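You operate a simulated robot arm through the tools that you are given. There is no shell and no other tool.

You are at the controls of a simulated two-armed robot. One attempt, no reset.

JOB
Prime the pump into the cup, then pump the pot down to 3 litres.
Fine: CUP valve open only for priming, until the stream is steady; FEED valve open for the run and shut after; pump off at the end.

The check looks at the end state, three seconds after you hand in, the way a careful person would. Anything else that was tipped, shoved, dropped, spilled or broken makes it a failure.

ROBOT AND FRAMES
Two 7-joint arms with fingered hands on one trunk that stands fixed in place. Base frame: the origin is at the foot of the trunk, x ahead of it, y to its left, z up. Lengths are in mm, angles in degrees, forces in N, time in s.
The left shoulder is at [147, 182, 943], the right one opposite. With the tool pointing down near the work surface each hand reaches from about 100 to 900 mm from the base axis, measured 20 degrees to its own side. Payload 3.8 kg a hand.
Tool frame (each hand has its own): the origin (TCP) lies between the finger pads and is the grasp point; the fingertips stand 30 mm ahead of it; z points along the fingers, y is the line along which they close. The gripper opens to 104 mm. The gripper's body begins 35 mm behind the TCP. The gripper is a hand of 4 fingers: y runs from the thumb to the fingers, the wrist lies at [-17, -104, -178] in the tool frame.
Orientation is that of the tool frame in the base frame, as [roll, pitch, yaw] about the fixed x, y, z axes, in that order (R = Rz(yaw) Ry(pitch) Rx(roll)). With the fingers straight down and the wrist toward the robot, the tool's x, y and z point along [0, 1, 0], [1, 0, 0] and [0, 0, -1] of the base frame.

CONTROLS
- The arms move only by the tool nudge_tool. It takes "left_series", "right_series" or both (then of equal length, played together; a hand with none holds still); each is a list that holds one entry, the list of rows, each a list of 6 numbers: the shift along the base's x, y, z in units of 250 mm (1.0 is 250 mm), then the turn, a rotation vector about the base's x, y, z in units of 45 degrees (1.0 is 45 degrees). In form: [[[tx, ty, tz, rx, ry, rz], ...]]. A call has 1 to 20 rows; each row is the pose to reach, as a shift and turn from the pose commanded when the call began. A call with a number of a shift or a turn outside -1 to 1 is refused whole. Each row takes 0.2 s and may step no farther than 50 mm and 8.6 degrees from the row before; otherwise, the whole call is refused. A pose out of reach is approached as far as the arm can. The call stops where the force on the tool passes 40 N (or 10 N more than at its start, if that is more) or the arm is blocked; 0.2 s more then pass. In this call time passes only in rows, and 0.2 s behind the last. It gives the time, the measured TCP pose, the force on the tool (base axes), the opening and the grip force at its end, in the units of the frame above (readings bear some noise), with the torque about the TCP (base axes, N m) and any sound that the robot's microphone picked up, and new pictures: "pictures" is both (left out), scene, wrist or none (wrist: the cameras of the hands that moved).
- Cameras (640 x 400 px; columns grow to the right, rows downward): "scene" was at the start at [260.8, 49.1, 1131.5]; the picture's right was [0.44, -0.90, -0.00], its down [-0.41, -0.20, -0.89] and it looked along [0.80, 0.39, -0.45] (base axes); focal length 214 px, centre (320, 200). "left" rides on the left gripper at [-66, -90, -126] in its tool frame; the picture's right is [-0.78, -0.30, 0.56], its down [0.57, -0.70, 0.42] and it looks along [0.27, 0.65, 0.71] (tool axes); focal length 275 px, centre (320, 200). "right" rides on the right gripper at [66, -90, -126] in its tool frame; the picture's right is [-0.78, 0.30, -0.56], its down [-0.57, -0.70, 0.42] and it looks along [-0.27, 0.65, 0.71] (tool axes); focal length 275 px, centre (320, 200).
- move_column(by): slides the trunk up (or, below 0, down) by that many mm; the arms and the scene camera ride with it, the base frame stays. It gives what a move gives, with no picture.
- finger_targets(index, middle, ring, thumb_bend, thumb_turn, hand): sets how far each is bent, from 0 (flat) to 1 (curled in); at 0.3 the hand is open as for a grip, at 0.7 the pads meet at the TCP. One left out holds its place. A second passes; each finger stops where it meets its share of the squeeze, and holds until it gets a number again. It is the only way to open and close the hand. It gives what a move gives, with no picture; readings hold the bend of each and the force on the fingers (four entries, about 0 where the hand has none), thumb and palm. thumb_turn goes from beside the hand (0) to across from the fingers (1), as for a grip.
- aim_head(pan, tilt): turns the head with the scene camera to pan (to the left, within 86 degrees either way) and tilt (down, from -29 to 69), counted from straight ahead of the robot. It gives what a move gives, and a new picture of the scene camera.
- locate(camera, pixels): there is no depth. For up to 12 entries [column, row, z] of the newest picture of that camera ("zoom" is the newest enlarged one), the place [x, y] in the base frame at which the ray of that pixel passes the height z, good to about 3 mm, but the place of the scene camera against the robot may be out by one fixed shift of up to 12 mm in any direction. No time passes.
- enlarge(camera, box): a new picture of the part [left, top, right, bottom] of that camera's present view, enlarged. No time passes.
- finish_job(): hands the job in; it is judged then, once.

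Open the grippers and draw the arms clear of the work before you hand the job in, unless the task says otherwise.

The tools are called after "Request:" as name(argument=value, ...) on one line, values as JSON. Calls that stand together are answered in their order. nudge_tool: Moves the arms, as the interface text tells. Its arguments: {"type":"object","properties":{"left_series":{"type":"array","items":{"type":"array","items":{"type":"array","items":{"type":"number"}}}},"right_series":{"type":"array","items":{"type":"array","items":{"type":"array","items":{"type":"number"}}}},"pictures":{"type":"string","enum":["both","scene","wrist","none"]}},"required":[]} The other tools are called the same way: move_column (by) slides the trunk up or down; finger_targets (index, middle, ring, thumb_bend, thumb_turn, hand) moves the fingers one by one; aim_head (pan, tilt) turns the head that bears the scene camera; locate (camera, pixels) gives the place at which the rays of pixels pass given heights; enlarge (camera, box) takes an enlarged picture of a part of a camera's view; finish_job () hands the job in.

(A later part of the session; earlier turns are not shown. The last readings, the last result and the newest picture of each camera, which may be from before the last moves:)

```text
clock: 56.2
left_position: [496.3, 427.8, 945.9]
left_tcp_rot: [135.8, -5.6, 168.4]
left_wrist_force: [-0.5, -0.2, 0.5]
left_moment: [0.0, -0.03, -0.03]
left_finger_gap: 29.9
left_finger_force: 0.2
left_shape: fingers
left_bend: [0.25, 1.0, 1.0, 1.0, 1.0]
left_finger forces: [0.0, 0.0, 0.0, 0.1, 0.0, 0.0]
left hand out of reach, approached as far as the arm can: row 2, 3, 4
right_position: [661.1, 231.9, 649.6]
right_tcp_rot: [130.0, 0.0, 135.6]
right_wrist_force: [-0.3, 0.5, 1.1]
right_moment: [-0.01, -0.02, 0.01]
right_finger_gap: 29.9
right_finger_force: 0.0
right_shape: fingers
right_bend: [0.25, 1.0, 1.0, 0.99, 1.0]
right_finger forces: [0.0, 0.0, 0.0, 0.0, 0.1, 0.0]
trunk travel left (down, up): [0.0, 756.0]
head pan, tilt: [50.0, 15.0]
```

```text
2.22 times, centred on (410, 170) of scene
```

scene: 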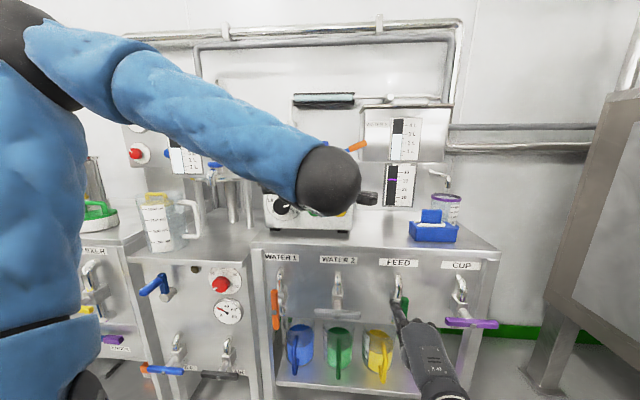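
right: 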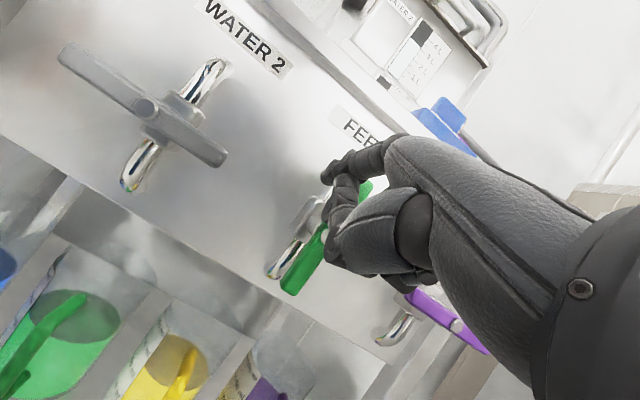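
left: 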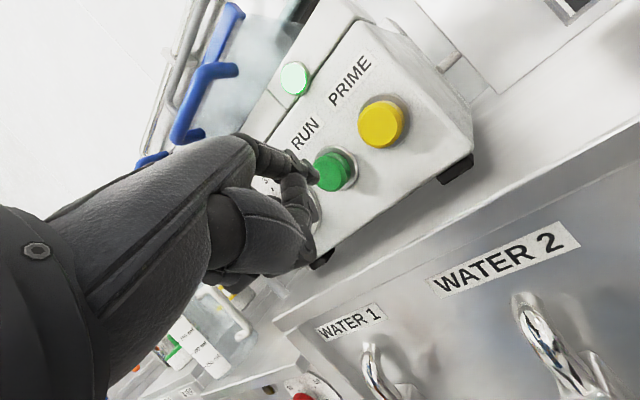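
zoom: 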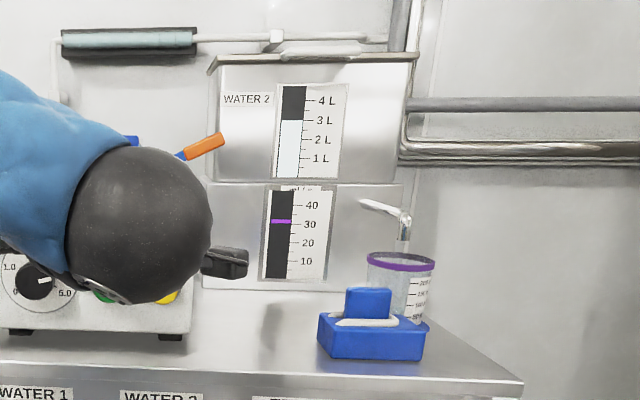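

Gauge readable: level ≈ 3.76 L at t=56.2, flow ~32 ml/s. I wait 2 s and re-read for the rate.

Request:
nudge_tool(right_series=[[[0, 0, 0, 0, 0, 0], [0, 0, 0, 0, 0, 0], [0, 0, 0, 0, 0, 0], [0, 0, 0, 0, 0, 0], [0, 0, 0, 0, 0, 0], [0, 0, 0, 0, 0, 0], [0, 0, 0, 0, 0, 0], [0, 0, 0, 0, 0, 0], [0, 0, 0, 0, 0, 0]]], pictures="scene")

Request:
enlarge(camera="scene", box=[140, 125, 230, 190])

Request:
enlarge(camera="scene", box=[340, 80, 480, 260])

```text
clock: 58.2
left_position: [495.8, 427.5, 947.1]
left_tcp_rot: [135.8, -5.6, 168.5]
left_wrist_force: [-0.6, 1.0, -0.3]
left_moment: [-0.01, 0.0, 0.0]
left_finger_gap: 30.0
left_finger_force: 0.0
left_shape: fingers
left_bend: [0.25, 1.0, 1.0, 1.0, 1.0]
left_finger forces: [0.1, 0.1, 0.0, 0.0, 0.0, 0.0]
right_position: [661.1, 231.2, 649.4]
right_tcp_rot: [130.0, 0.0, 135.6]
right_wrist_force: [-1.1, 0.1, -0.1]
right_moment: [0.04, 0.04, 0.04]
right_finger_gap: 29.9
right_finger_force: 0.0
right_shape: fingers
right_bend: [0.25, 1.0, 1.0, 0.99, 1.0]
right_finger forces: [0.1, 0.0, 0.0, 0.0, 0.0, 0.0]
trunk travel left (down, up): [0.0, 756.0]
head pan, tilt: [50.0, 15.0]
```

scene: 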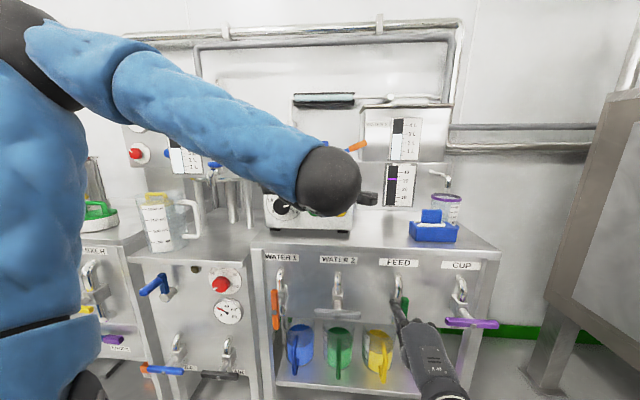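

```text
6.15 times, centred on (185, 158) of scene
```

zoom: 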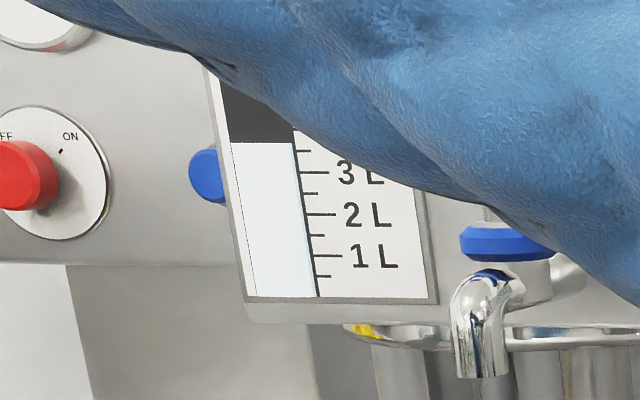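

```text
2.22 times, centred on (410, 170) of scene
```

zoom: 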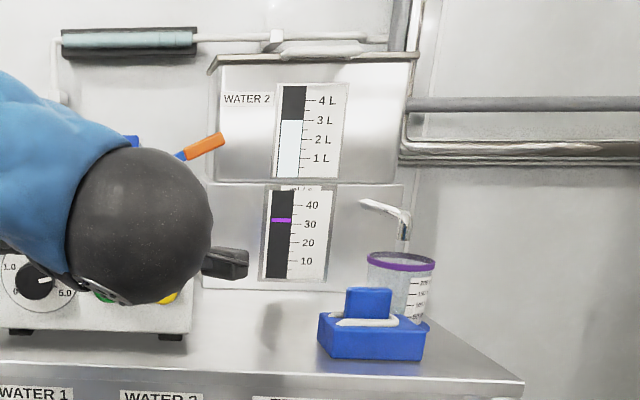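

Flow steady at 32.5 ml/s, level ≈ 3.69 L: about 21 s to go. I wait ~8 s and re-read.

Request:
nudge_tool(right_series=[[[0, 0, 0, 0, 0, 0], [0, 0, 0, 0, 0, 0], [0, 0, 0, 0, 0, 0], [0, 0, 0, 0, 0, 0], [0, 0, 0, 0, 0, 0], [0, 0, 0, 0, 0, 0], [0, 0, 0, 0, 0, 0], [0, 0, 0, 0, 0, 0], [0, 0, 0, 0, 0, 0], [0, 0, 0, 0, 0, 0], [0, 0, 0, 0, 0, 0], [0, 0, 0, 0, 0, 0], [0, 0, 0, 0, 0, 0], [0, 0, 0, 0, 0, 0], [0, 0, 0, 0, 0, 0], [0, 0, 0, 0, 0, 0], [0, 0, 0, 0, 0, 0], [0, 0, 0, 0, 0, 0], [0, 0, 0, 0, 0, 0], [0, 0, 0, 0, 0, 0]]], pictures="scene")

Request:
enlarge(camera="scene", box=[150, 130, 210, 190])

Request:
enlarge(camera="scene", box=[340, 80, 480, 260])

```text
clock: 62.4
left_position: [495.8, 428.5, 946.0]
left_tcp_rot: [135.8, -5.6, 168.4]
left_wrist_force: [1.2, 0.9, 0.0]
left_moment: [-0.05, -0.03, -0.01]
left_finger_gap: 30.0
left_finger_force: 0.0
left_shape: fingers
left_bend: [0.25, 1.0, 1.0, 1.0, 1.0]
left_finger forces: [0.0, 0.1, 0.0, 0.0, 0.1, 0.1]
right_position: [660.5, 232.1, 648.6]
right_tcp_rot: [130.0, 0.0, 135.6]
right_wrist_force: [0.1, -0.8, -0.6]
right_moment: [-0.04, 0.01, 0.01]
right_finger_gap: 30.0
right_finger_force: 0.0
right_shape: fingers
right_bend: [0.25, 1.0, 1.0, 0.99, 1.0]
right_finger forces: [0.0, 0.1, 0.0, 0.0, 0.0, 0.0]
trunk travel left (down, up): [0.0, 756.0]
head pan, tilt: [50.0, 15.0]
```

scene: 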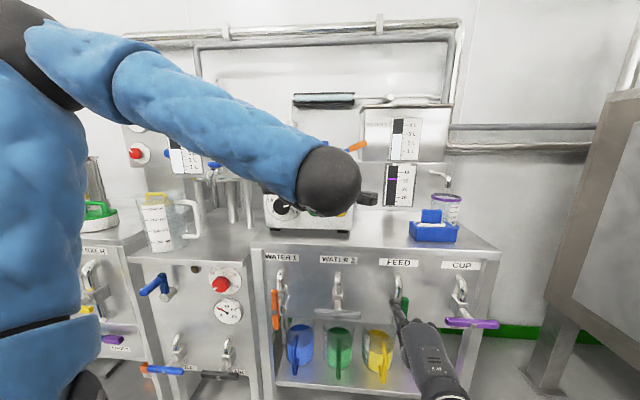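

```text
6.67 times, centred on (180, 160) of scene
```

zoom: 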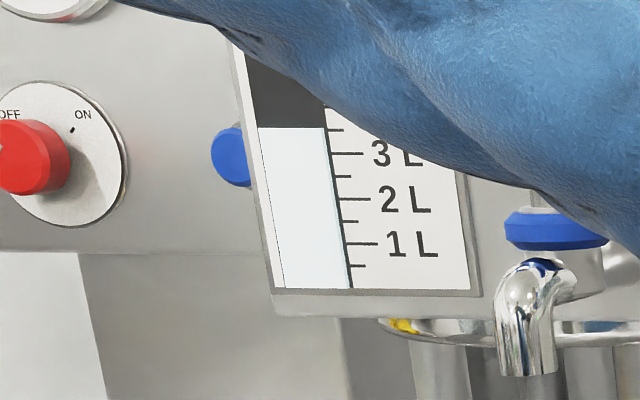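

```text
2.22 times, centred on (410, 170) of scene
```

zoom: 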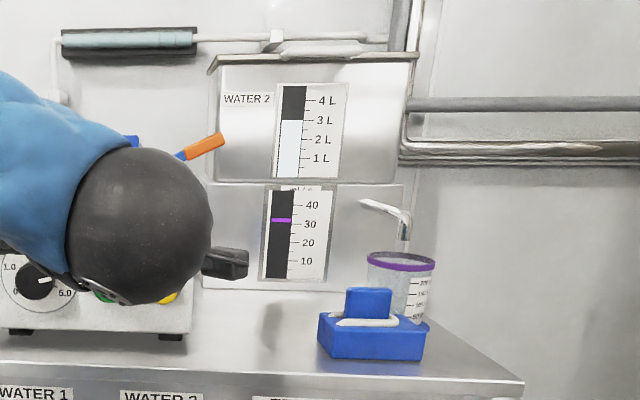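

Level ≈ 3.58 L at t=62.4. Wait further with another reading.

Request:
nudge_tool(right_series=[[[0, 0, 0, 0, 0, 0], [0, 0, 0, 0, 0, 0], [0, 0, 0, 0, 0, 0], [0, 0, 0, 0, 0, 0], [0, 0, 0, 0, 0, 0], [0, 0, 0, 0, 0, 0], [0, 0, 0, 0, 0, 0], [0, 0, 0, 0, 0, 0], [0, 0, 0, 0, 0, 0], [0, 0, 0, 0, 0, 0], [0, 0, 0, 0, 0, 0], [0, 0, 0, 0, 0, 0], [0, 0, 0, 0, 0, 0], [0, 0, 0, 0, 0, 0], [0, 0, 0, 0, 0, 0], [0, 0, 0, 0, 0, 0], [0, 0, 0, 0, 0, 0], [0, 0, 0, 0, 0, 0], [0, 0, 0, 0, 0, 0], [0, 0, 0, 0, 0, 0]]], pictures="scene")

Request:
enlarge(camera="scene", box=[165, 140, 205, 180])

Request:
nudge_tool(right_series=[[[0, 0, 0, 0, 0, 0], [0, 0, 0, 0, 0, 0], [0, 0, 0, 0, 0, 0], [0, 0, 0, 0, 0, 0], [0, 0, 0, 0, 0, 0], [0, 0, 0, 0, 0, 0], [0, 0, 0, 0, 0, 0], [0, 0, 0, 0, 0, 0], [0, 0, 0, 0, 0, 0], [0, 0, 0, 0, 0, 0], [0, 0, 0, 0, 0, 0], [0, 0, 0, 0, 0, 0], [0, 0, 0, 0, 0, 0], [0, 0, 0, 0, 0, 0], [0, 0, 0, 0, 0, 0], [0, 0, 0, 0, 0, 0], [0, 0, 0, 0, 0, 0], [0, 0, 0, 0, 0, 0], [0, 0, 0, 0, 0, 0], [0, 0, 0, 0, 0, 0]]], pictures="scene")

Request:
enlarge(camera="scene", box=[165, 140, 205, 180])

Request:
enlarge(camera="scene", box=[340, 80, 480, 260])

```text
clock: 66.6
left_position: [495.7, 428.3, 945.6]
left_tcp_rot: [135.7, -5.6, 168.3]
left_wrist_force: [-0.3, -0.2, -0.3]
left_moment: [-0.01, -0.02, 0.02]
left_finger_gap: 29.9
left_finger_force: 0.0
left_shape: fingers
left_bend: [0.25, 1.0, 1.0, 1.0, 1.0]
left_finger forces: [0.1, 0.0, 0.1, 0.0, 0.1, 0.0]
right_position: [660.6, 231.5, 648.7]
right_tcp_rot: [130.1, 0.0, 135.6]
right_wrist_force: [0.1, -0.3, -0.3]
right_moment: [0.01, 0.02, -0.01]
right_finger_gap: 30.0
right_finger_force: 0.1
right_shape: fingers
right_bend: [0.25, 1.0, 1.0, 0.99, 1.0]
right_finger forces: [0.0, 0.0, 0.1, 0.0, 0.0, 0.0]
trunk travel left (down, up): [0.0, 756.0]
head pan, tilt: [50.0, 15.0]
```

scene: 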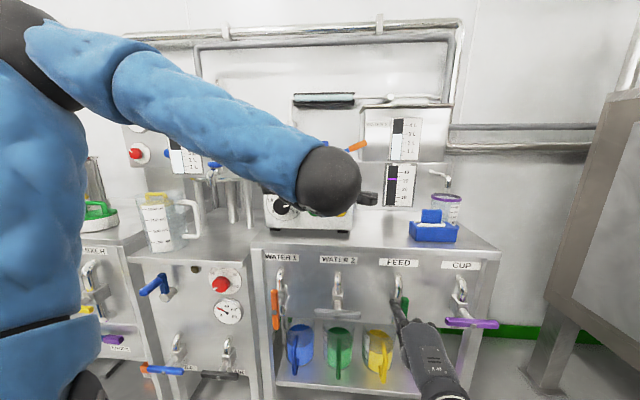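

```text
10.00 times, centred on (185, 160) of scene
```

zoom: 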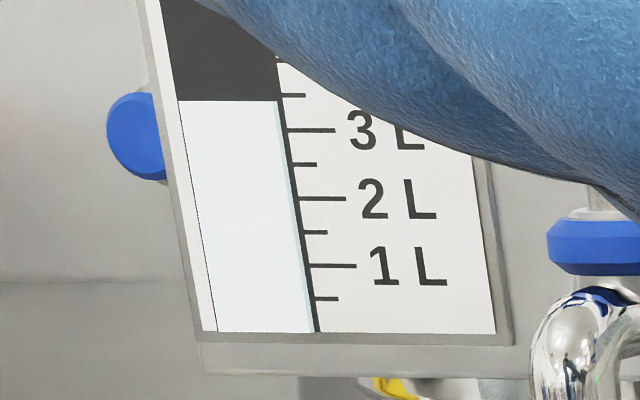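

```text
clock: 70.8
left_position: [495.8, 428.7, 944.5]
left_tcp_rot: [135.8, -5.5, 168.4]
left_wrist_force: [-0.7, 0.1, -0.2]
left_moment: [0.0, 0.02, 0.0]
left_finger_gap: 30.1
left_finger_force: 0.0
left_shape: fingers
left_bend: [0.25, 1.0, 1.0, 1.0, 1.0]
left_finger forces: [0.0, 0.0, 0.0, 0.1, 0.0, 0.0]
right_position: [659.9, 231.7, 647.8]
right_tcp_rot: [129.9, 0.0, 135.5]
right_wrist_force: [0.4, -0.9, -0.2]
right_moment: [0.05, 0.01, 0.04]
right_finger_gap: 29.8
right_finger_force: 0.2
right_shape: fingers
right_bend: [0.25, 1.0, 1.0, 0.99, 1.0]
right_finger forces: [0.0, 0.1, 0.0, 0.0, 0.1, 0.0]
trunk travel left (down, up): [0.0, 756.0]
head pan, tilt: [50.0, 15.0]
```

scene: 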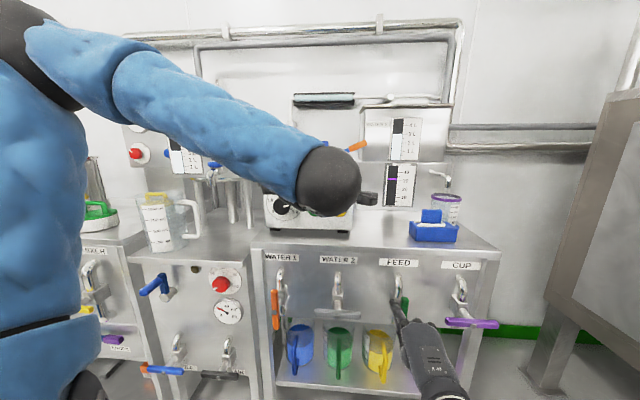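

```text
10.00 times, centred on (185, 160) of scene
```

zoom: 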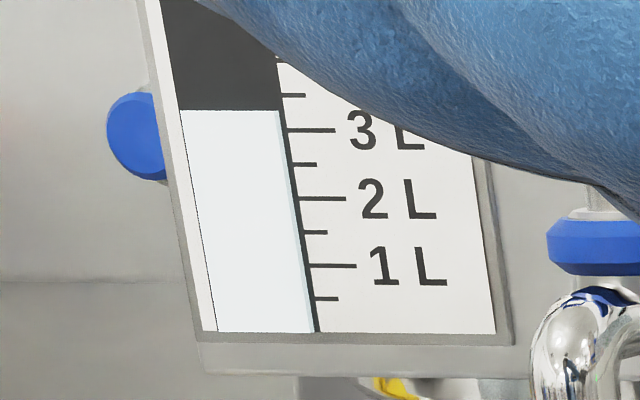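

```text
2.22 times, centred on (410, 170) of scene
```

zoom: 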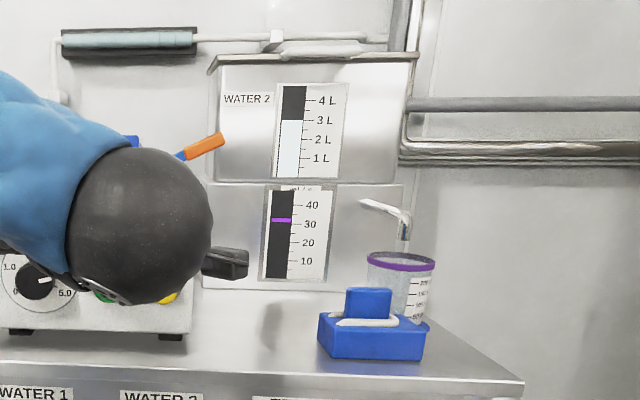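

Level 3.29 L at t=70.8, rate ≈ 0.0335 L/s, so 3.0 L at about t=79.4. I wait a little more and re-read, then return to RUN.

Request:
nudge_tool(right_series=[[[0, 0, 0, 0, 0, 0], [0, 0, 0, 0, 0, 0], [0, 0, 0, 0, 0, 0], [0, 0, 0, 0, 0, 0], [0, 0, 0, 0, 0, 0], [0, 0, 0, 0, 0, 0], [0, 0, 0, 0, 0, 0], [0, 0, 0, 0, 0, 0], [0, 0, 0, 0, 0, 0], [0, 0, 0, 0, 0, 0], [0, 0, 0, 0, 0, 0], [0, 0, 0, 0, 0, 0], [0, 0, 0, 0, 0, 0], [0, 0, 0, 0, 0, 0], [0, 0, 0, 0, 0, 0], [0, 0, 0, 0, 0, 0]]], pictures="scene")

Request:
enlarge(camera="scene", box=[165, 140, 205, 180])

Request:
nudge_tool(left_series=[[[0.06, -0.11, -0.13, 0, 0, -0.09], [0.17, -0.135, -0.28, 0, 0, -0.18], [0.287, -0.09, -0.388, 0, 0, -0.287]]], pictures="both")

Request:
enlarge(camera="left", box=[200, 80, 400, 230])

```text
clock: 74.2
left_position: [495.9, 429.1, 945.8]
left_tcp_rot: [135.7, -5.6, 168.4]
left_wrist_force: [0.4, -0.2, -0.4]
left_moment: [-0.02, 0.01, 0.02]
left_finger_gap: 29.9
left_finger_force: 0.1
left_shape: fingers
left_bend: [0.25, 1.0, 1.0, 1.0, 1.0]
left_finger forces: [0.1, 0.0, 0.0, 0.0, 0.0, 0.0]
right_position: [661.2, 232.6, 649.3]
right_tcp_rot: [130.0, 0.0, 135.7]
right_wrist_force: [-0.1, 0.0, -0.2]
right_moment: [0.01, 0.02, 0.01]
right_finger_gap: 29.8
right_finger_force: 0.1
right_shape: fingers
right_bend: [0.25, 1.0, 1.0, 0.99, 1.0]
right_finger forces: [0.0, 0.1, 0.0, 0.0, 0.1, 0.0]
trunk travel left (down, up): [0.0, 756.0]
head pan, tilt: [50.0, 15.0]
```

scene: 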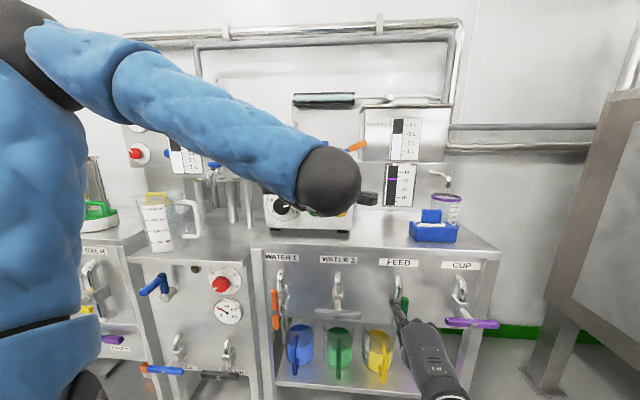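

```text
10.00 times, centred on (185, 160) of scene
```

zoom: 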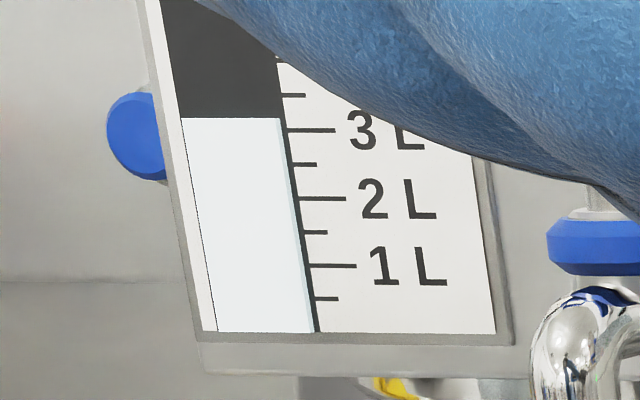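

```text
clock: 75.0
left_position: [569.5, 404.7, 848.5]
left_tcp_rot: [135.0, -5.8, 156.5]
left_wrist_force: [0.5, -0.7, 0.4]
left_moment: [0.03, -0.02, 0.0]
left_finger_gap: 29.9
left_finger_force: 0.0
left_shape: fingers
left_bend: [0.25, 1.0, 1.0, 1.0, 1.0]
left_finger forces: [0.1, 0.0, 0.0, 0.0, 0.0, 0.1]
left hand out of reach, approached as far as the arm can: row 1, 2
right_position: [660.2, 231.7, 648.6]
right_tcp_rot: [130.1, 0.0, 135.7]
right_wrist_force: [-0.9, 0.0, 0.7]
right_moment: [0.01, 0.0, 0.01]
right_finger_gap: 29.8
right_finger_force: 0.0
right_shape: fingers
right_bend: [0.25, 1.0, 1.0, 0.99, 1.0]
right_finger forces: [0.0, 0.0, 0.0, 0.1, 0.0, 0.0]
trunk travel left (down, up): [0.0, 756.0]
head pan, tilt: [50.0, 15.0]
```

scene: 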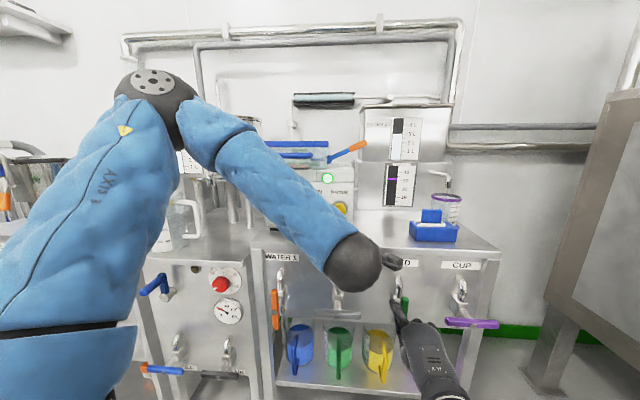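
left: 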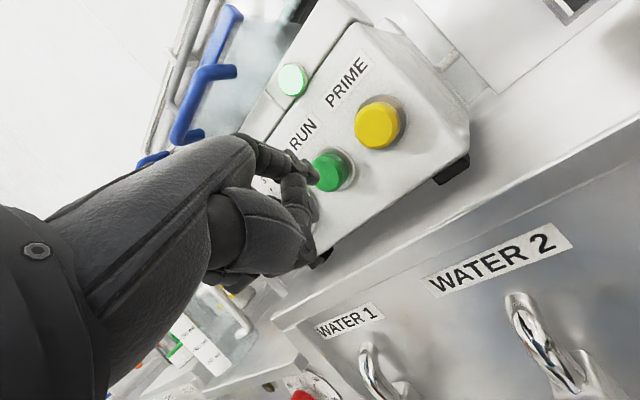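

```text
2.67 times, centred on (300, 155) of left
```

zoom: 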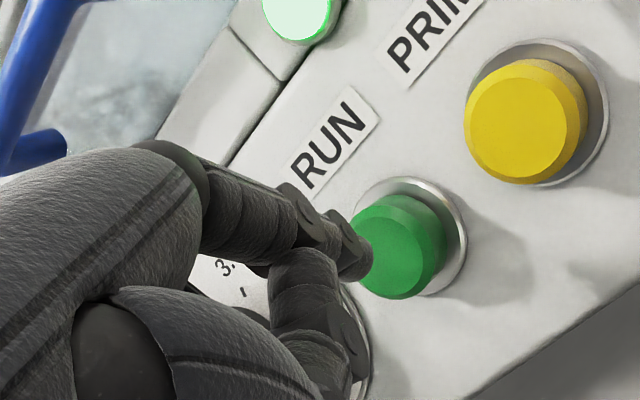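

Level ≈ 3.17 L at t=74.2, so 3.0 L at ≈ 79.3; finger is in front of RUN with the lamp lit. I wait 17 rows, then press RUN to switch off at about t≈78.95 (allowing run-down).

Request:
nudge_tool(left_series=[[[0, 0, 0, 0, 0, 0], [0, 0, 0, 0, 0, 0], [0, 0, 0, 0, 0, 0], [0, 0, 0, 0, 0, 0], [0, 0, 0, 0, 0, 0], [0, 0, 0, 0, 0, 0], [0, 0, 0, 0, 0, 0], [0, 0, 0, 0, 0, 0], [0, 0, 0, 0, 0, 0], [0, 0, 0, 0, 0, 0], [0, 0, 0, 0, 0, 0], [0, 0, 0, 0, 0, 0], [0, 0, 0, 0, 0, 0], [0, 0, 0, 0, 0, 0], [0, 0, 0, 0, 0, 0], [0, 0, 0, 0, 0, 0], [0, 0, 0, 0, 0, 0], [0.0206, 0.0245, 0, 0, 0, 0], [0.041, 0.049, 0, 0, 0, 0], [0.063, 0.075, 0, 0, 0, 0]]], pictures="both")

Request:
enlarge(camera="scene", box=[290, 80, 480, 260])

```text
clock: 79.2
left_position: [583.9, 424.7, 849.2]
left_tcp_rot: [135.1, -5.8, 156.5]
left_wrist_force: [-2.1, -2.5, 0.1]
left_moment: [0.08, -0.08, -0.02]
left_finger_gap: 29.6
left_finger_force: 1.0
left_shape: fingers
left_bend: [0.25, 1.0, 1.0, 1.0, 1.0]
left_finger forces: [2.6, 0.1, 0.0, 0.0, 0.1, 0.0]
right_position: [660.7, 231.3, 649.0]
right_tcp_rot: [130.0, 0.1, 135.6]
right_wrist_force: [0.8, 0.8, 0.2]
right_moment: [0.0, 0.0, -0.02]
right_finger_gap: 29.6
right_finger_force: 0.1
right_shape: fingers
right_bend: [0.25, 1.0, 1.0, 0.99, 1.0]
right_finger forces: [0.0, 0.1, 0.0, 0.0, 0.1, 0.0]
trunk travel left (down, up): [0.0, 756.0]
head pan, tilt: [50.0, 15.0]
heard: click
```

scene: 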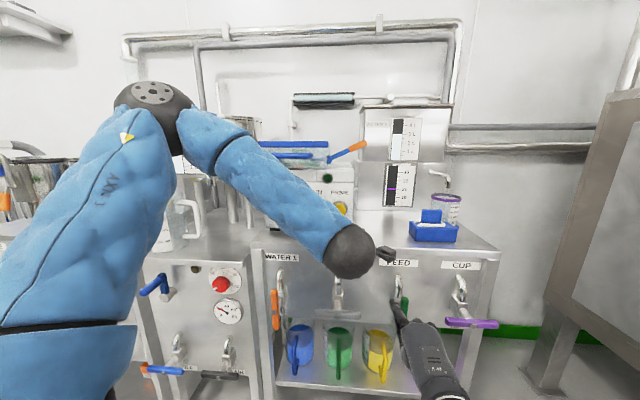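
left: 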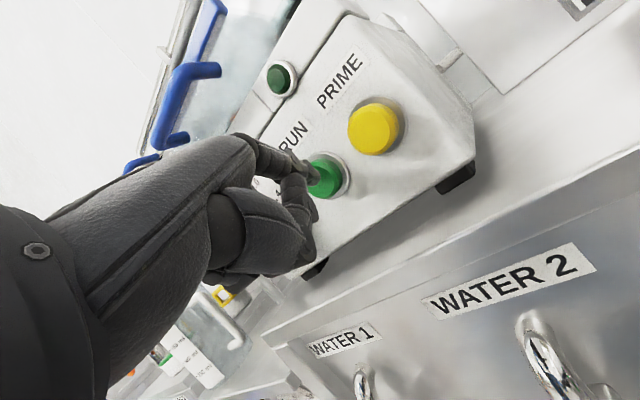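

```text
2.22 times, centred on (385, 170) of scene
```

zoom: 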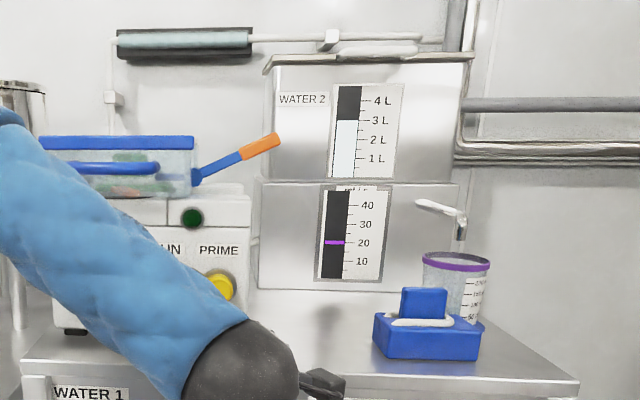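

Pump off: click, lamp dark, flow falling. I back the left hand off to park and read the gauge.

Request:
nudge_tool(left_series=[[[-0.063, -0.075, 0, 0, 0, 0], [-0.133, -0.155, 0.08, 0, 0, 0], [-0.203, -0.225, 0.18, 0, 0, 0.1], [-0.263, -0.295, 0.29, 0, 0, 0.2], [-0.333, -0.365, 0.4, 0, 0, 0.3]]], pictures="scene")

Request:
enlarge(camera="scene", box=[165, 140, 205, 180])

Request:
enlarge(camera="scene", box=[340, 80, 480, 260])

```text
clock: 80.4
left_position: [494.8, 431.6, 944.2]
left_tcp_rot: [135.8, -5.6, 169.0]
left_wrist_force: [0.7, -0.6, -0.1]
left_moment: [0.01, 0.01, 0.0]
left_finger_gap: 29.8
left_finger_force: 0.1
left_shape: fingers
left_bend: [0.25, 1.0, 1.0, 1.0, 1.0]
left_finger forces: [0.1, 0.1, 0.0, 0.0, 0.0, 0.0]
left hand out of reach, approached as far as the arm can: row 3, 4, 5
right_position: [661.5, 232.4, 647.8]
right_tcp_rot: [130.1, 0.0, 135.5]
right_wrist_force: [0.0, 1.0, 0.4]
right_moment: [0.02, -0.02, -0.01]
right_finger_gap: 29.7
right_finger_force: 0.0
right_shape: fingers
right_bend: [0.25, 1.0, 1.0, 0.99, 1.0]
right_finger forces: [0.0, 0.1, 0.0, 0.0, 0.0, 0.1]
trunk travel left (down, up): [0.0, 756.0]
head pan, tilt: [50.0, 15.0]
```

scene: 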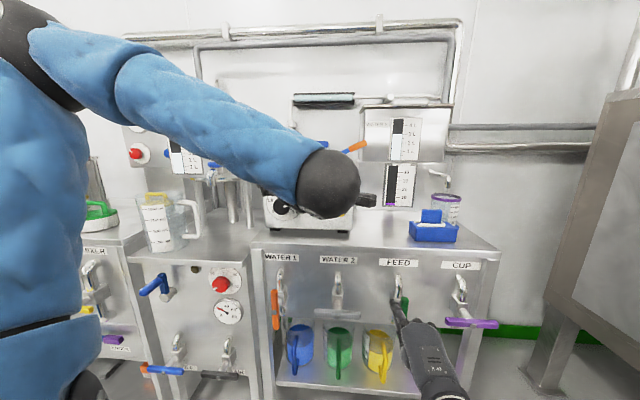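

```text
10.00 times, centred on (185, 160) of scene
```

zoom: 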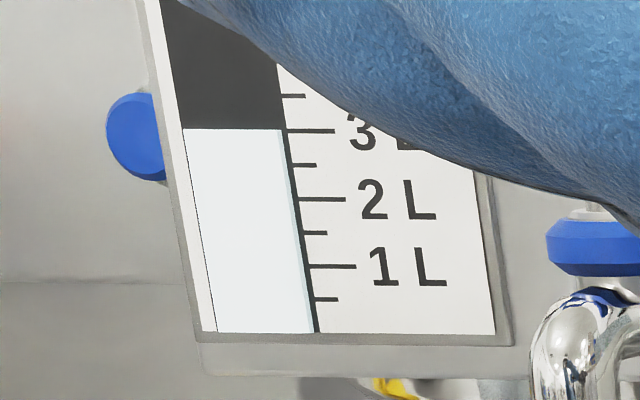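

```text
2.22 times, centred on (410, 170) of scene
```

zoom: 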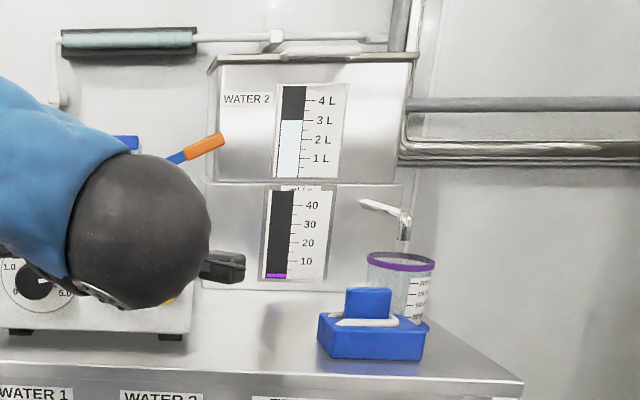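

WATER 1 stands right at the 3 L mark (line y≈130 vs tick 131), flow at zero. Now I close FEED with the same arc used on CUP.

Request:
nudge_tool(right_series=[[[-0.017, -0.017, 0, 0, 0, 0], [0.016, -0.049, 0, 0, 0, 0], [0.046, -0.079, 0.012, 0, 0, 0], [0.077, -0.109, 0.016, 0, 0, 0], [0.106, -0.137, 0.004, 0, 0, 0], [0.134, -0.165, -0.016, 0, 0, 0], [0.154, -0.185, -0.048, 0, 0, 0], [0.17, -0.2, -0.084, 0, 0, 0]]], pictures="both")

Request:
enlarge(camera="right", box=[180, 60, 420, 320])

Request:
enlarge(camera="scene", box=[340, 250, 520, 390])

```text
clock: 82.2
left_position: [496.1, 429.5, 941.8]
left_tcp_rot: [135.8, -5.5, 168.8]
left_wrist_force: [-0.7, 0.0, -0.4]
left_moment: [0.01, -0.01, 0.0]
left_finger_gap: 30.2
left_finger_force: 0.0
left_shape: fingers
left_bend: [0.25, 1.0, 1.0, 1.0, 1.0]
left_finger forces: [0.0, 0.1, 0.0, 0.0, 0.1, 0.1]
right_position: [703.2, 181.5, 626.6]
right_tcp_rot: [130.1, 0.0, 135.7]
right_wrist_force: [-0.1, 0.4, 0.5]
right_moment: [0.03, 0.01, -0.02]
right_finger_gap: 30.1
right_finger_force: 0.1
right_shape: fingers
right_bend: [0.25, 1.0, 1.0, 0.99, 1.0]
right_finger forces: [0.0, 0.1, 0.1, 0.0, 0.0, 0.1]
trunk travel left (down, up): [0.0, 756.0]
head pan, tilt: [50.0, 15.0]
```

scene: 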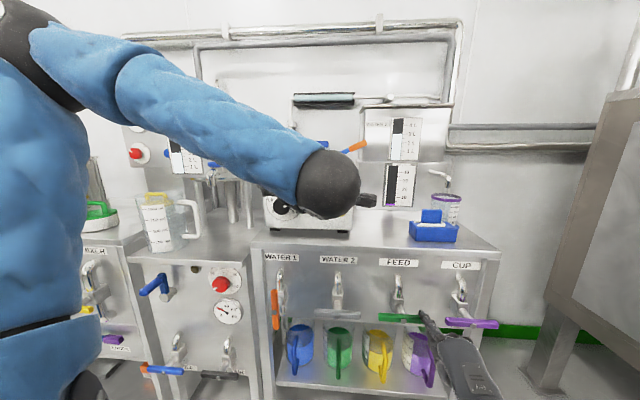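
right: 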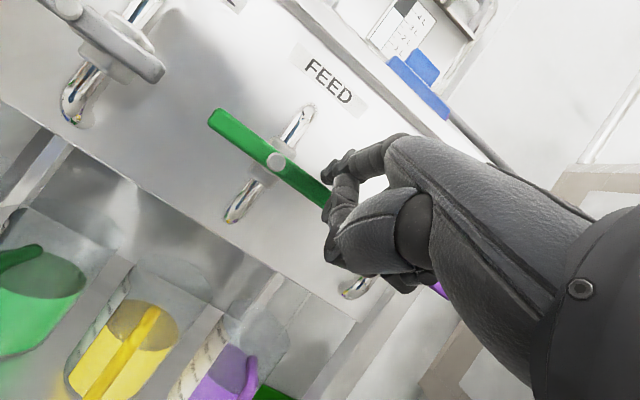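

```text
1.54 times, centred on (300, 190) of right
```

zoom: 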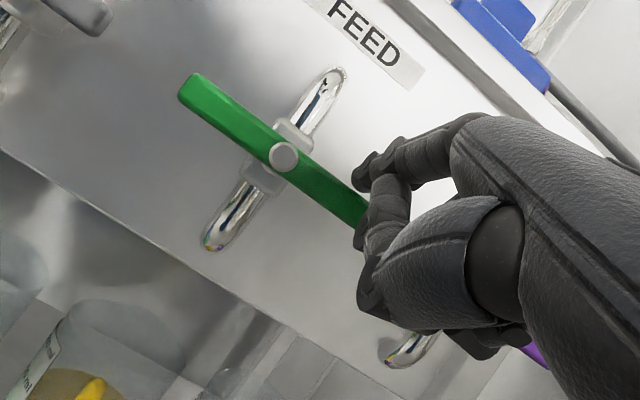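

```text
2.86 times, centred on (430, 320) of scene
```

zoom: 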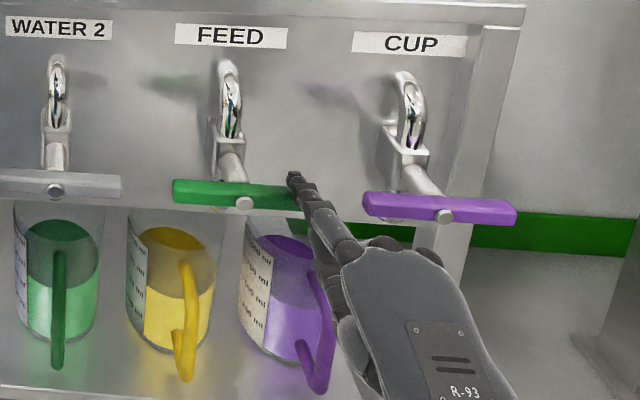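

FEED is almost horizontal. I push down a few mm more to seat it at its stop.

Request:
nudge_tool(right_series=[[[0, 0, -0.014, 0, 0, 0], [0, 0, -0.028, 0, 0, 0], [0, 0, -0.04, 0, 0, 0]]], pictures="both")

Request:
enlarge(camera="scene", box=[340, 250, 520, 390])

```text
clock: 83.0
left_position: [493.8, 430.2, 941.2]
left_tcp_rot: [135.8, -5.4, 168.8]
left_wrist_force: [-0.1, 0.0, -0.3]
left_moment: [-0.04, -0.03, -0.03]
left_finger_gap: 29.8
left_finger_force: 0.0
left_shape: fingers
left_bend: [0.25, 1.0, 1.0, 1.0, 1.0]
left_finger forces: [0.0, 0.0, 0.0, 0.0, 0.0, 0.1]
right_position: [702.6, 182.0, 619.3]
right_tcp_rot: [129.9, 0.0, 135.6]
right_wrist_force: [-0.8, -1.2, 3.7]
right_moment: [0.22, -0.13, -0.02]
right_finger_gap: 31.7
right_finger_force: 2.4
right_shape: fingers
right_bend: [0.23, 1.0, 1.0, 1.0, 1.0]
right_finger forces: [4.4, 0.0, 0.1, 0.0, 0.1, 0.0]
trunk travel left (down, up): [0.0, 756.0]
head pan, tilt: [50.0, 15.0]
```

scene: 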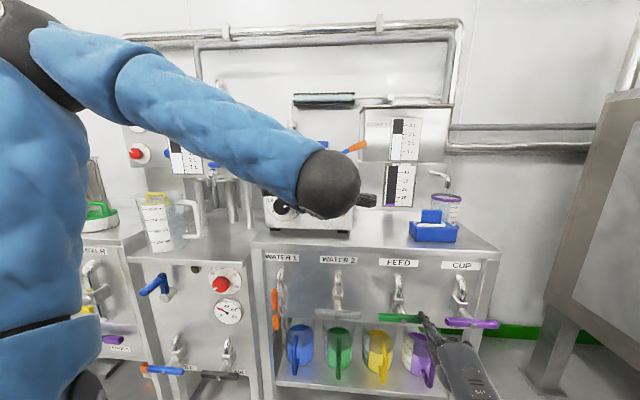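
right: 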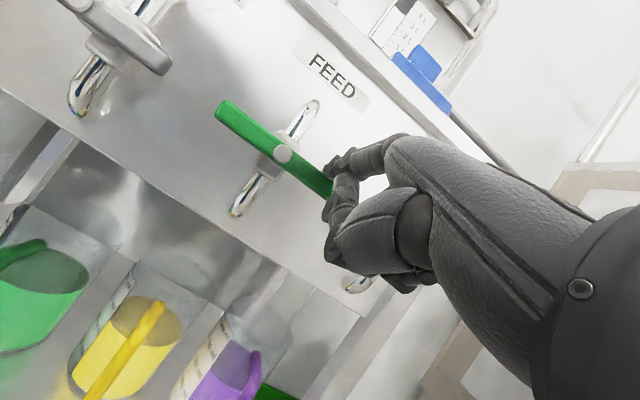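

```text
2.86 times, centred on (430, 320) of scene
```

zoom: 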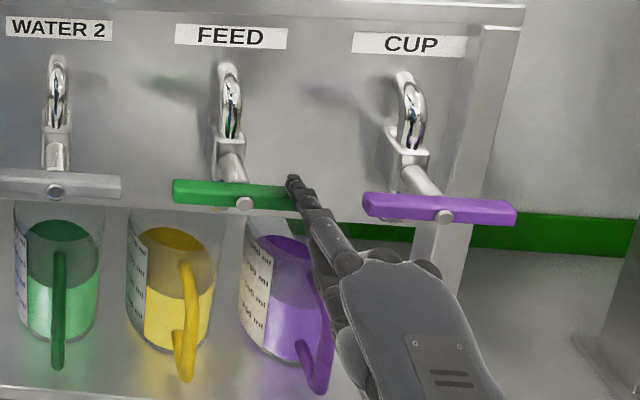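

FEED is firmly at its stop (4 N), CUP still shut. I withdraw the right hand straight back and bring the left hand away from the pump.

Request:
nudge_tool(right_series=[[[-0.1, -0.1, 0.04, 0, 0, 0], [-0.22, -0.22, 0.04, 0, 0, 0], [-0.34, -0.34, 0.04, 0, 0, 0], [-0.46, -0.46, 0.06, 0, 0, 0]]], left_series=[[[0.06, -0.11, -0.08, 0, 0, -0.09], [0.17, -0.17, -0.16, 0, 0, -0.18], [0.25, -0.2, -0.24, 0, 0, -0.29], [0.24, -0.28, -0.24, 0, 0, -0.29]]], pictures="scene")

```text
clock: 84.0
left_position: [559.9, 381.8, 883.1]
left_tcp_rot: [135.2, -5.6, 156.6]
left_wrist_force: [0.5, 0.6, -0.4]
left_moment: [0.0, 0.0, 0.03]
left_finger_gap: 29.8
left_finger_force: 0.0
left_shape: fingers
left_bend: [0.25, 1.0, 1.0, 1.0, 1.0]
left_finger forces: [0.0, 0.0, 0.0, 0.0, 0.1, 0.1]
left hand out of reach, approached as far as the arm can: row 1, 2, 4
right_position: [586.7, 66.9, 631.5]
right_tcp_rot: [130.1, 0.0, 135.7]
right_wrist_force: [-0.6, -0.1, 0.5]
right_moment: [0.0, -0.01, 0.03]
right_finger_gap: 30.1
right_finger_force: 0.0
right_shape: fingers
right_bend: [0.25, 1.0, 1.0, 1.0, 1.0]
right_finger forces: [0.0, 0.0, 0.1, 0.1, 0.0, 0.0]
trunk travel left (down, up): [0.0, 756.0]
head pan, tilt: [50.0, 15.0]
```

scene: 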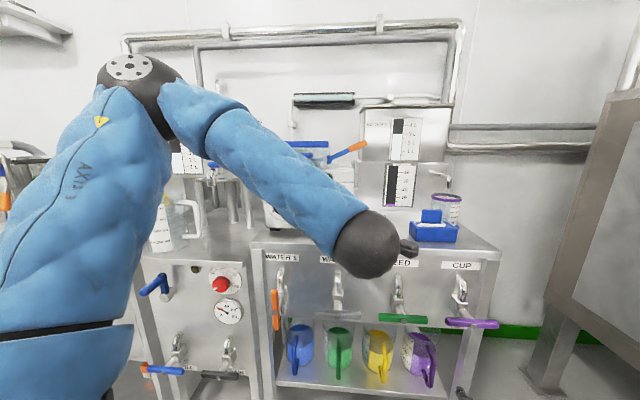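

Both hands are off the work. I raise them away, pitching the left hand downward.

Request:
nudge_tool(left_series=[[[-0.07, -0.03, 0.08, -0.153, 0.066, 0], [-0.14, -0.07, 0.17, -0.306, 0.132, 0], [-0.2, -0.1, 0.25, -0.459, 0.198, 0], [-0.27, -0.13, 0.33, -0.612, 0.265, 0], [-0.33, -0.17, 0.42, -0.765, 0.331, 0], [-0.4, -0.2, 0.5, -0.918, 0.397, 0]]], right_series=[[[-0.05, -0.1, 0.13, 0, 0, 0], [-0.1, -0.2, 0.26, 0, 0, 0], [-0.15, -0.3, 0.4, 0, 0, 0], [-0.2, -0.4, 0.53, 0, 0, 0], [-0.25, -0.5, 0.66, 0, 0, 0], [-0.3, -0.6, 0.8, 0, 0, 0]]], pictures="both")

```text
clock: 85.4
left_position: [455.5, 331.6, 1009.5]
left_tcp_rot: [-179.8, -4.2, 152.8]
left_wrist_force: [0.3, 0.2, -0.1]
left_moment: [-0.02, 0.0, 0.01]
left_finger_gap: 29.8
left_finger_force: 0.1
left_shape: fingers
left_bend: [0.25, 1.0, 1.0, 1.0, 1.0]
left_finger forces: [0.0, 0.0, 0.1, 0.0, 0.0, 0.0]
right_position: [571.9, -86.2, 848.7]
right_tcp_rot: [130.0, 0.0, 135.8]
right_wrist_force: [0.2, -0.3, 0.0]
right_moment: [0.01, -0.01, 0.01]
right_finger_gap: 30.0
right_finger_force: 0.0
right_shape: fingers
right_bend: [0.25, 1.0, 1.0, 1.0, 1.0]
right_finger forces: [0.0, 0.1, 0.0, 0.1, 0.1, 0.0]
right hand out of reach, approached as far as the arm can: row 4, 5, 6
trunk travel left (down, up): [0.0, 756.0]
head pan, tilt: [50.0, 15.0]
```

scene: 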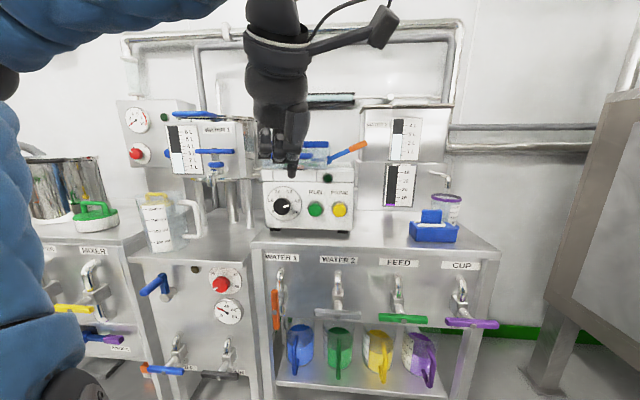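
right: 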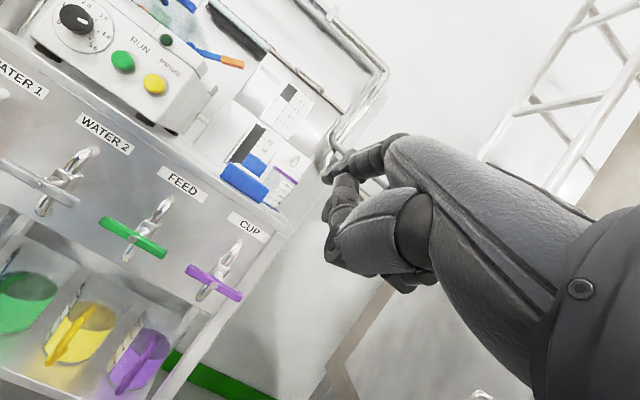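
left: 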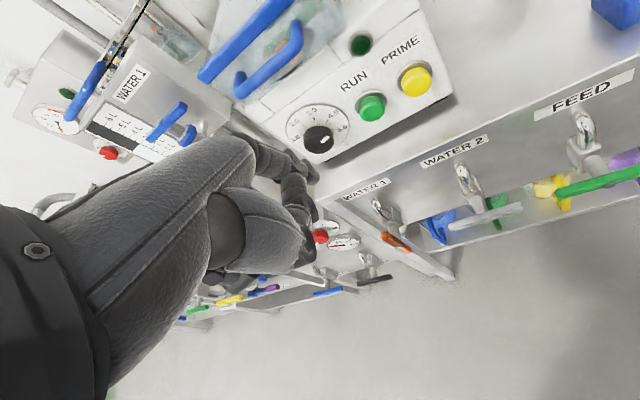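

Everything is visible now. I check the final state closely: WATER 1 gauge, pump lamp, valves and cup.

Request:
enlarge(camera="scene", box=[150, 110, 230, 190])

Request:
enlarge(camera="scene", box=[250, 230, 510, 390])

Request:
enlarge(camera="scene", box=[250, 80, 480, 250])

Request:
enlarge(camera="scene", box=[395, 150, 495, 250])

```text
5.00 times, centred on (190, 150) of scene
```

zoom: 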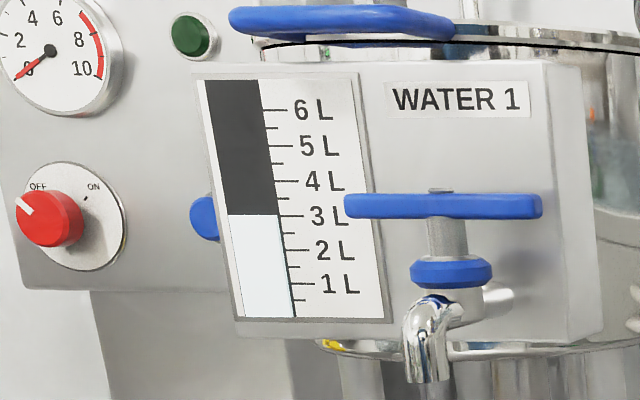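

```text
2.46 times, centred on (380, 310) of scene
```

zoom: 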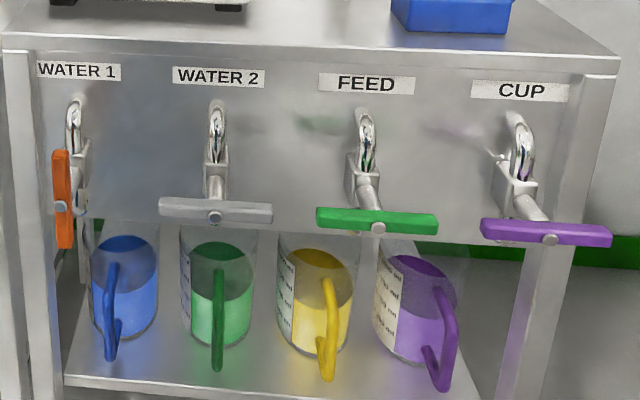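

```text
2.35 times, centred on (365, 165) of scene
```

zoom: 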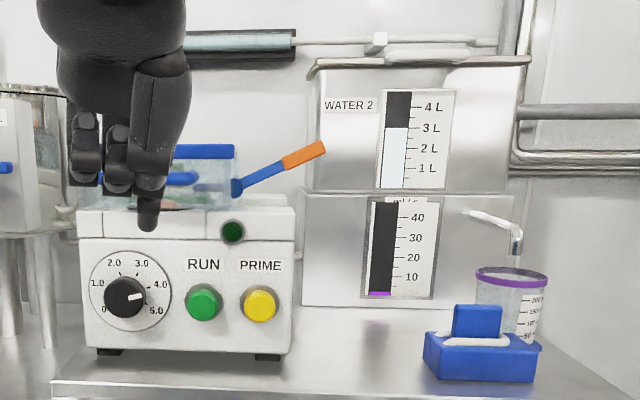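

```text
4.00 times, centred on (445, 200) of scene
```

zoom: 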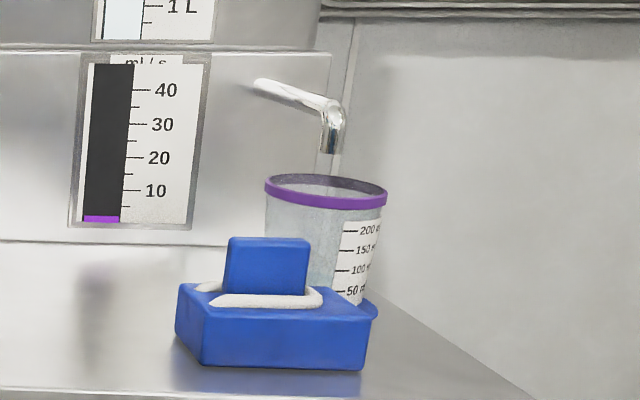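

Final state looks right: WATER 1 at 3 L, lamp off, flow 0, FEED and CUP crosswise, nothing disturbed. I raise the left hand a bit more and open both hands.

Request:
nudge_tool(left_series=[[[-0.05, -0.03, 0.12, 0, 0, 0], [-0.1, -0.06, 0.24, 0, 0, 0], [-0.15, -0.09, 0.36, 0, 0, 0]]], pictures="none")

Request:
finger_targets(hand="left", index=0.3, middle=0.3, ring=0.3, thumb_bend=0.3, thumb_turn=0.97)

Request:
finger_targets(hand="right", index=0.3, middle=0.3, ring=0.3, thumb_bend=0.3, thumb_turn=0.97)

Request:
aim_head(pan=48, tilt=22)

```text
clock: 86.2
left_position: [430.7, 331.6, 1056.4]
left_tcp_rot: [-179.8, -4.1, 152.7]
left_wrist_force: [0.2, -0.8, -0.5]
left_moment: [0.01, 0.01, 0.0]
left_finger_gap: 29.9
left_finger_force: 0.1
left_shape: fingers
left_bend: [0.25, 1.0, 1.0, 1.0, 1.0]
left_finger forces: [0.0, 0.0, 0.0, 0.1, 0.0, 0.1]
left hand out of reach, approached as far as the arm can: row 2, 3
right_position: [571.9, -86.0, 848.2]
right_tcp_rot: [130.2, 0.0, 135.6]
right_wrist_force: [0.2, -0.6, -0.2]
right_moment: [0.03, -0.04, 0.03]
right_finger_gap: 30.0
right_finger_force: 0.1
right_shape: fingers
right_bend: [0.25, 1.0, 1.0, 1.0, 1.0]
right_finger forces: [0.0, 0.1, 0.0, 0.0, 0.1, 0.0]
trunk travel left (down, up): [0.0, 756.0]
head pan, tilt: [50.0, 15.0]
```

```text
clock: 87.2
left_position: [429.8, 331.5, 1056.6]
left_tcp_rot: [-179.8, -4.1, 152.6]
left_wrist_force: [-0.9, 0.3, -1.4]
left_moment: [0.0, 0.02, 0.0]
left_finger_gap: 104.6
left_finger_force: 0.0
left_shape: fingers
left_bend: [0.3, 0.3, 0.3, 0.3, 0.94]
left_finger forces: [0.0, 0.0, 0.1, 0.0, 0.0, 0.0]
right_position: [572.3, -87.2, 847.7]
right_tcp_rot: [130.1, 0.0, 135.7]
right_wrist_force: [0.2, -0.4, 0.8]
right_moment: [0.01, 0.0, 0.01]
right_finger_gap: 30.0
right_finger_force: 0.1
right_shape: fingers
right_bend: [0.25, 1.0, 1.0, 1.0, 1.0]
right_finger forces: [0.1, 0.0, 0.0, 0.0, 0.1, 0.1]
trunk travel left (down, up): [0.0, 756.0]
head pan, tilt: [50.0, 15.0]
```

```text
clock: 88.2
left_position: [429.2, 331.0, 1057.3]
left_tcp_rot: [-179.7, -4.1, 152.7]
left_wrist_force: [-0.1, -0.9, -1.6]
left_moment: [-0.04, 0.01, -0.02]
left_finger_gap: 104.6
left_finger_force: 0.0
left_shape: fingers
left_bend: [0.3, 0.3, 0.3, 0.3, 0.94]
left_finger forces: [0.1, 0.1, 0.0, 0.0, 0.1, 0.1]
right_position: [573.3, -86.2, 847.1]
right_tcp_rot: [130.1, 0.0, 135.7]
right_wrist_force: [-0.2, 0.8, -0.1]
right_moment: [0.0, -0.04, 0.01]
right_finger_gap: 104.6
right_finger_force: 0.0
right_shape: fingers
right_bend: [0.3, 0.3, 0.3, 0.3, 0.94]
right_finger forces: [0.0, 0.0, 0.0, 0.1, 0.0, 0.0]
trunk travel left (down, up): [0.0, 756.0]
head pan, tilt: [50.0, 15.0]
```

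```text
clock: 88.9
left_position: [429.0, 330.9, 1056.0]
left_tcp_rot: [-179.8, -4.0, 152.7]
left_wrist_force: [0.9, -0.1, 0.7]
left_moment: [-0.02, 0.0, -0.03]
left_finger_gap: 104.6
left_finger_force: 0.1
left_shape: fingers
left_bend: [0.3, 0.3, 0.3, 0.3, 0.94]
left_finger forces: [0.1, 0.0, 0.0, 0.1, 0.0, 0.0]
right_position: [572.6, -87.0, 846.9]
right_tcp_rot: [130.2, 0.0, 135.7]
right_wrist_force: [-0.1, 0.1, -0.2]
right_moment: [0.0, 0.01, -0.01]
right_finger_gap: 104.5
right_finger_force: 0.1
right_shape: fingers
right_bend: [0.3, 0.3, 0.3, 0.3, 0.94]
right_finger forces: [0.0, 0.1, 0.0, 0.0, 0.0, 0.1]
trunk travel left (down, up): [0.0, 756.0]
head pan, tilt: [48.0, 22.0]
```

scene: 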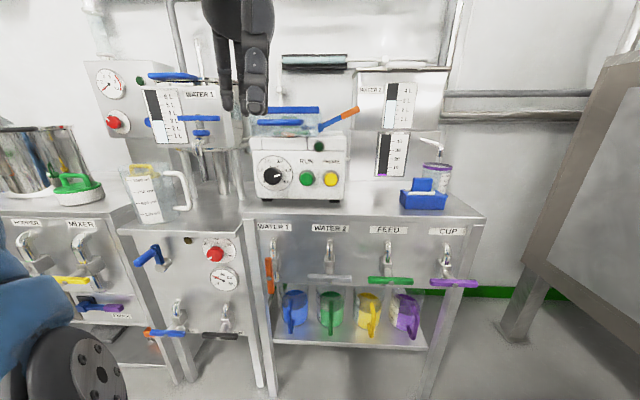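

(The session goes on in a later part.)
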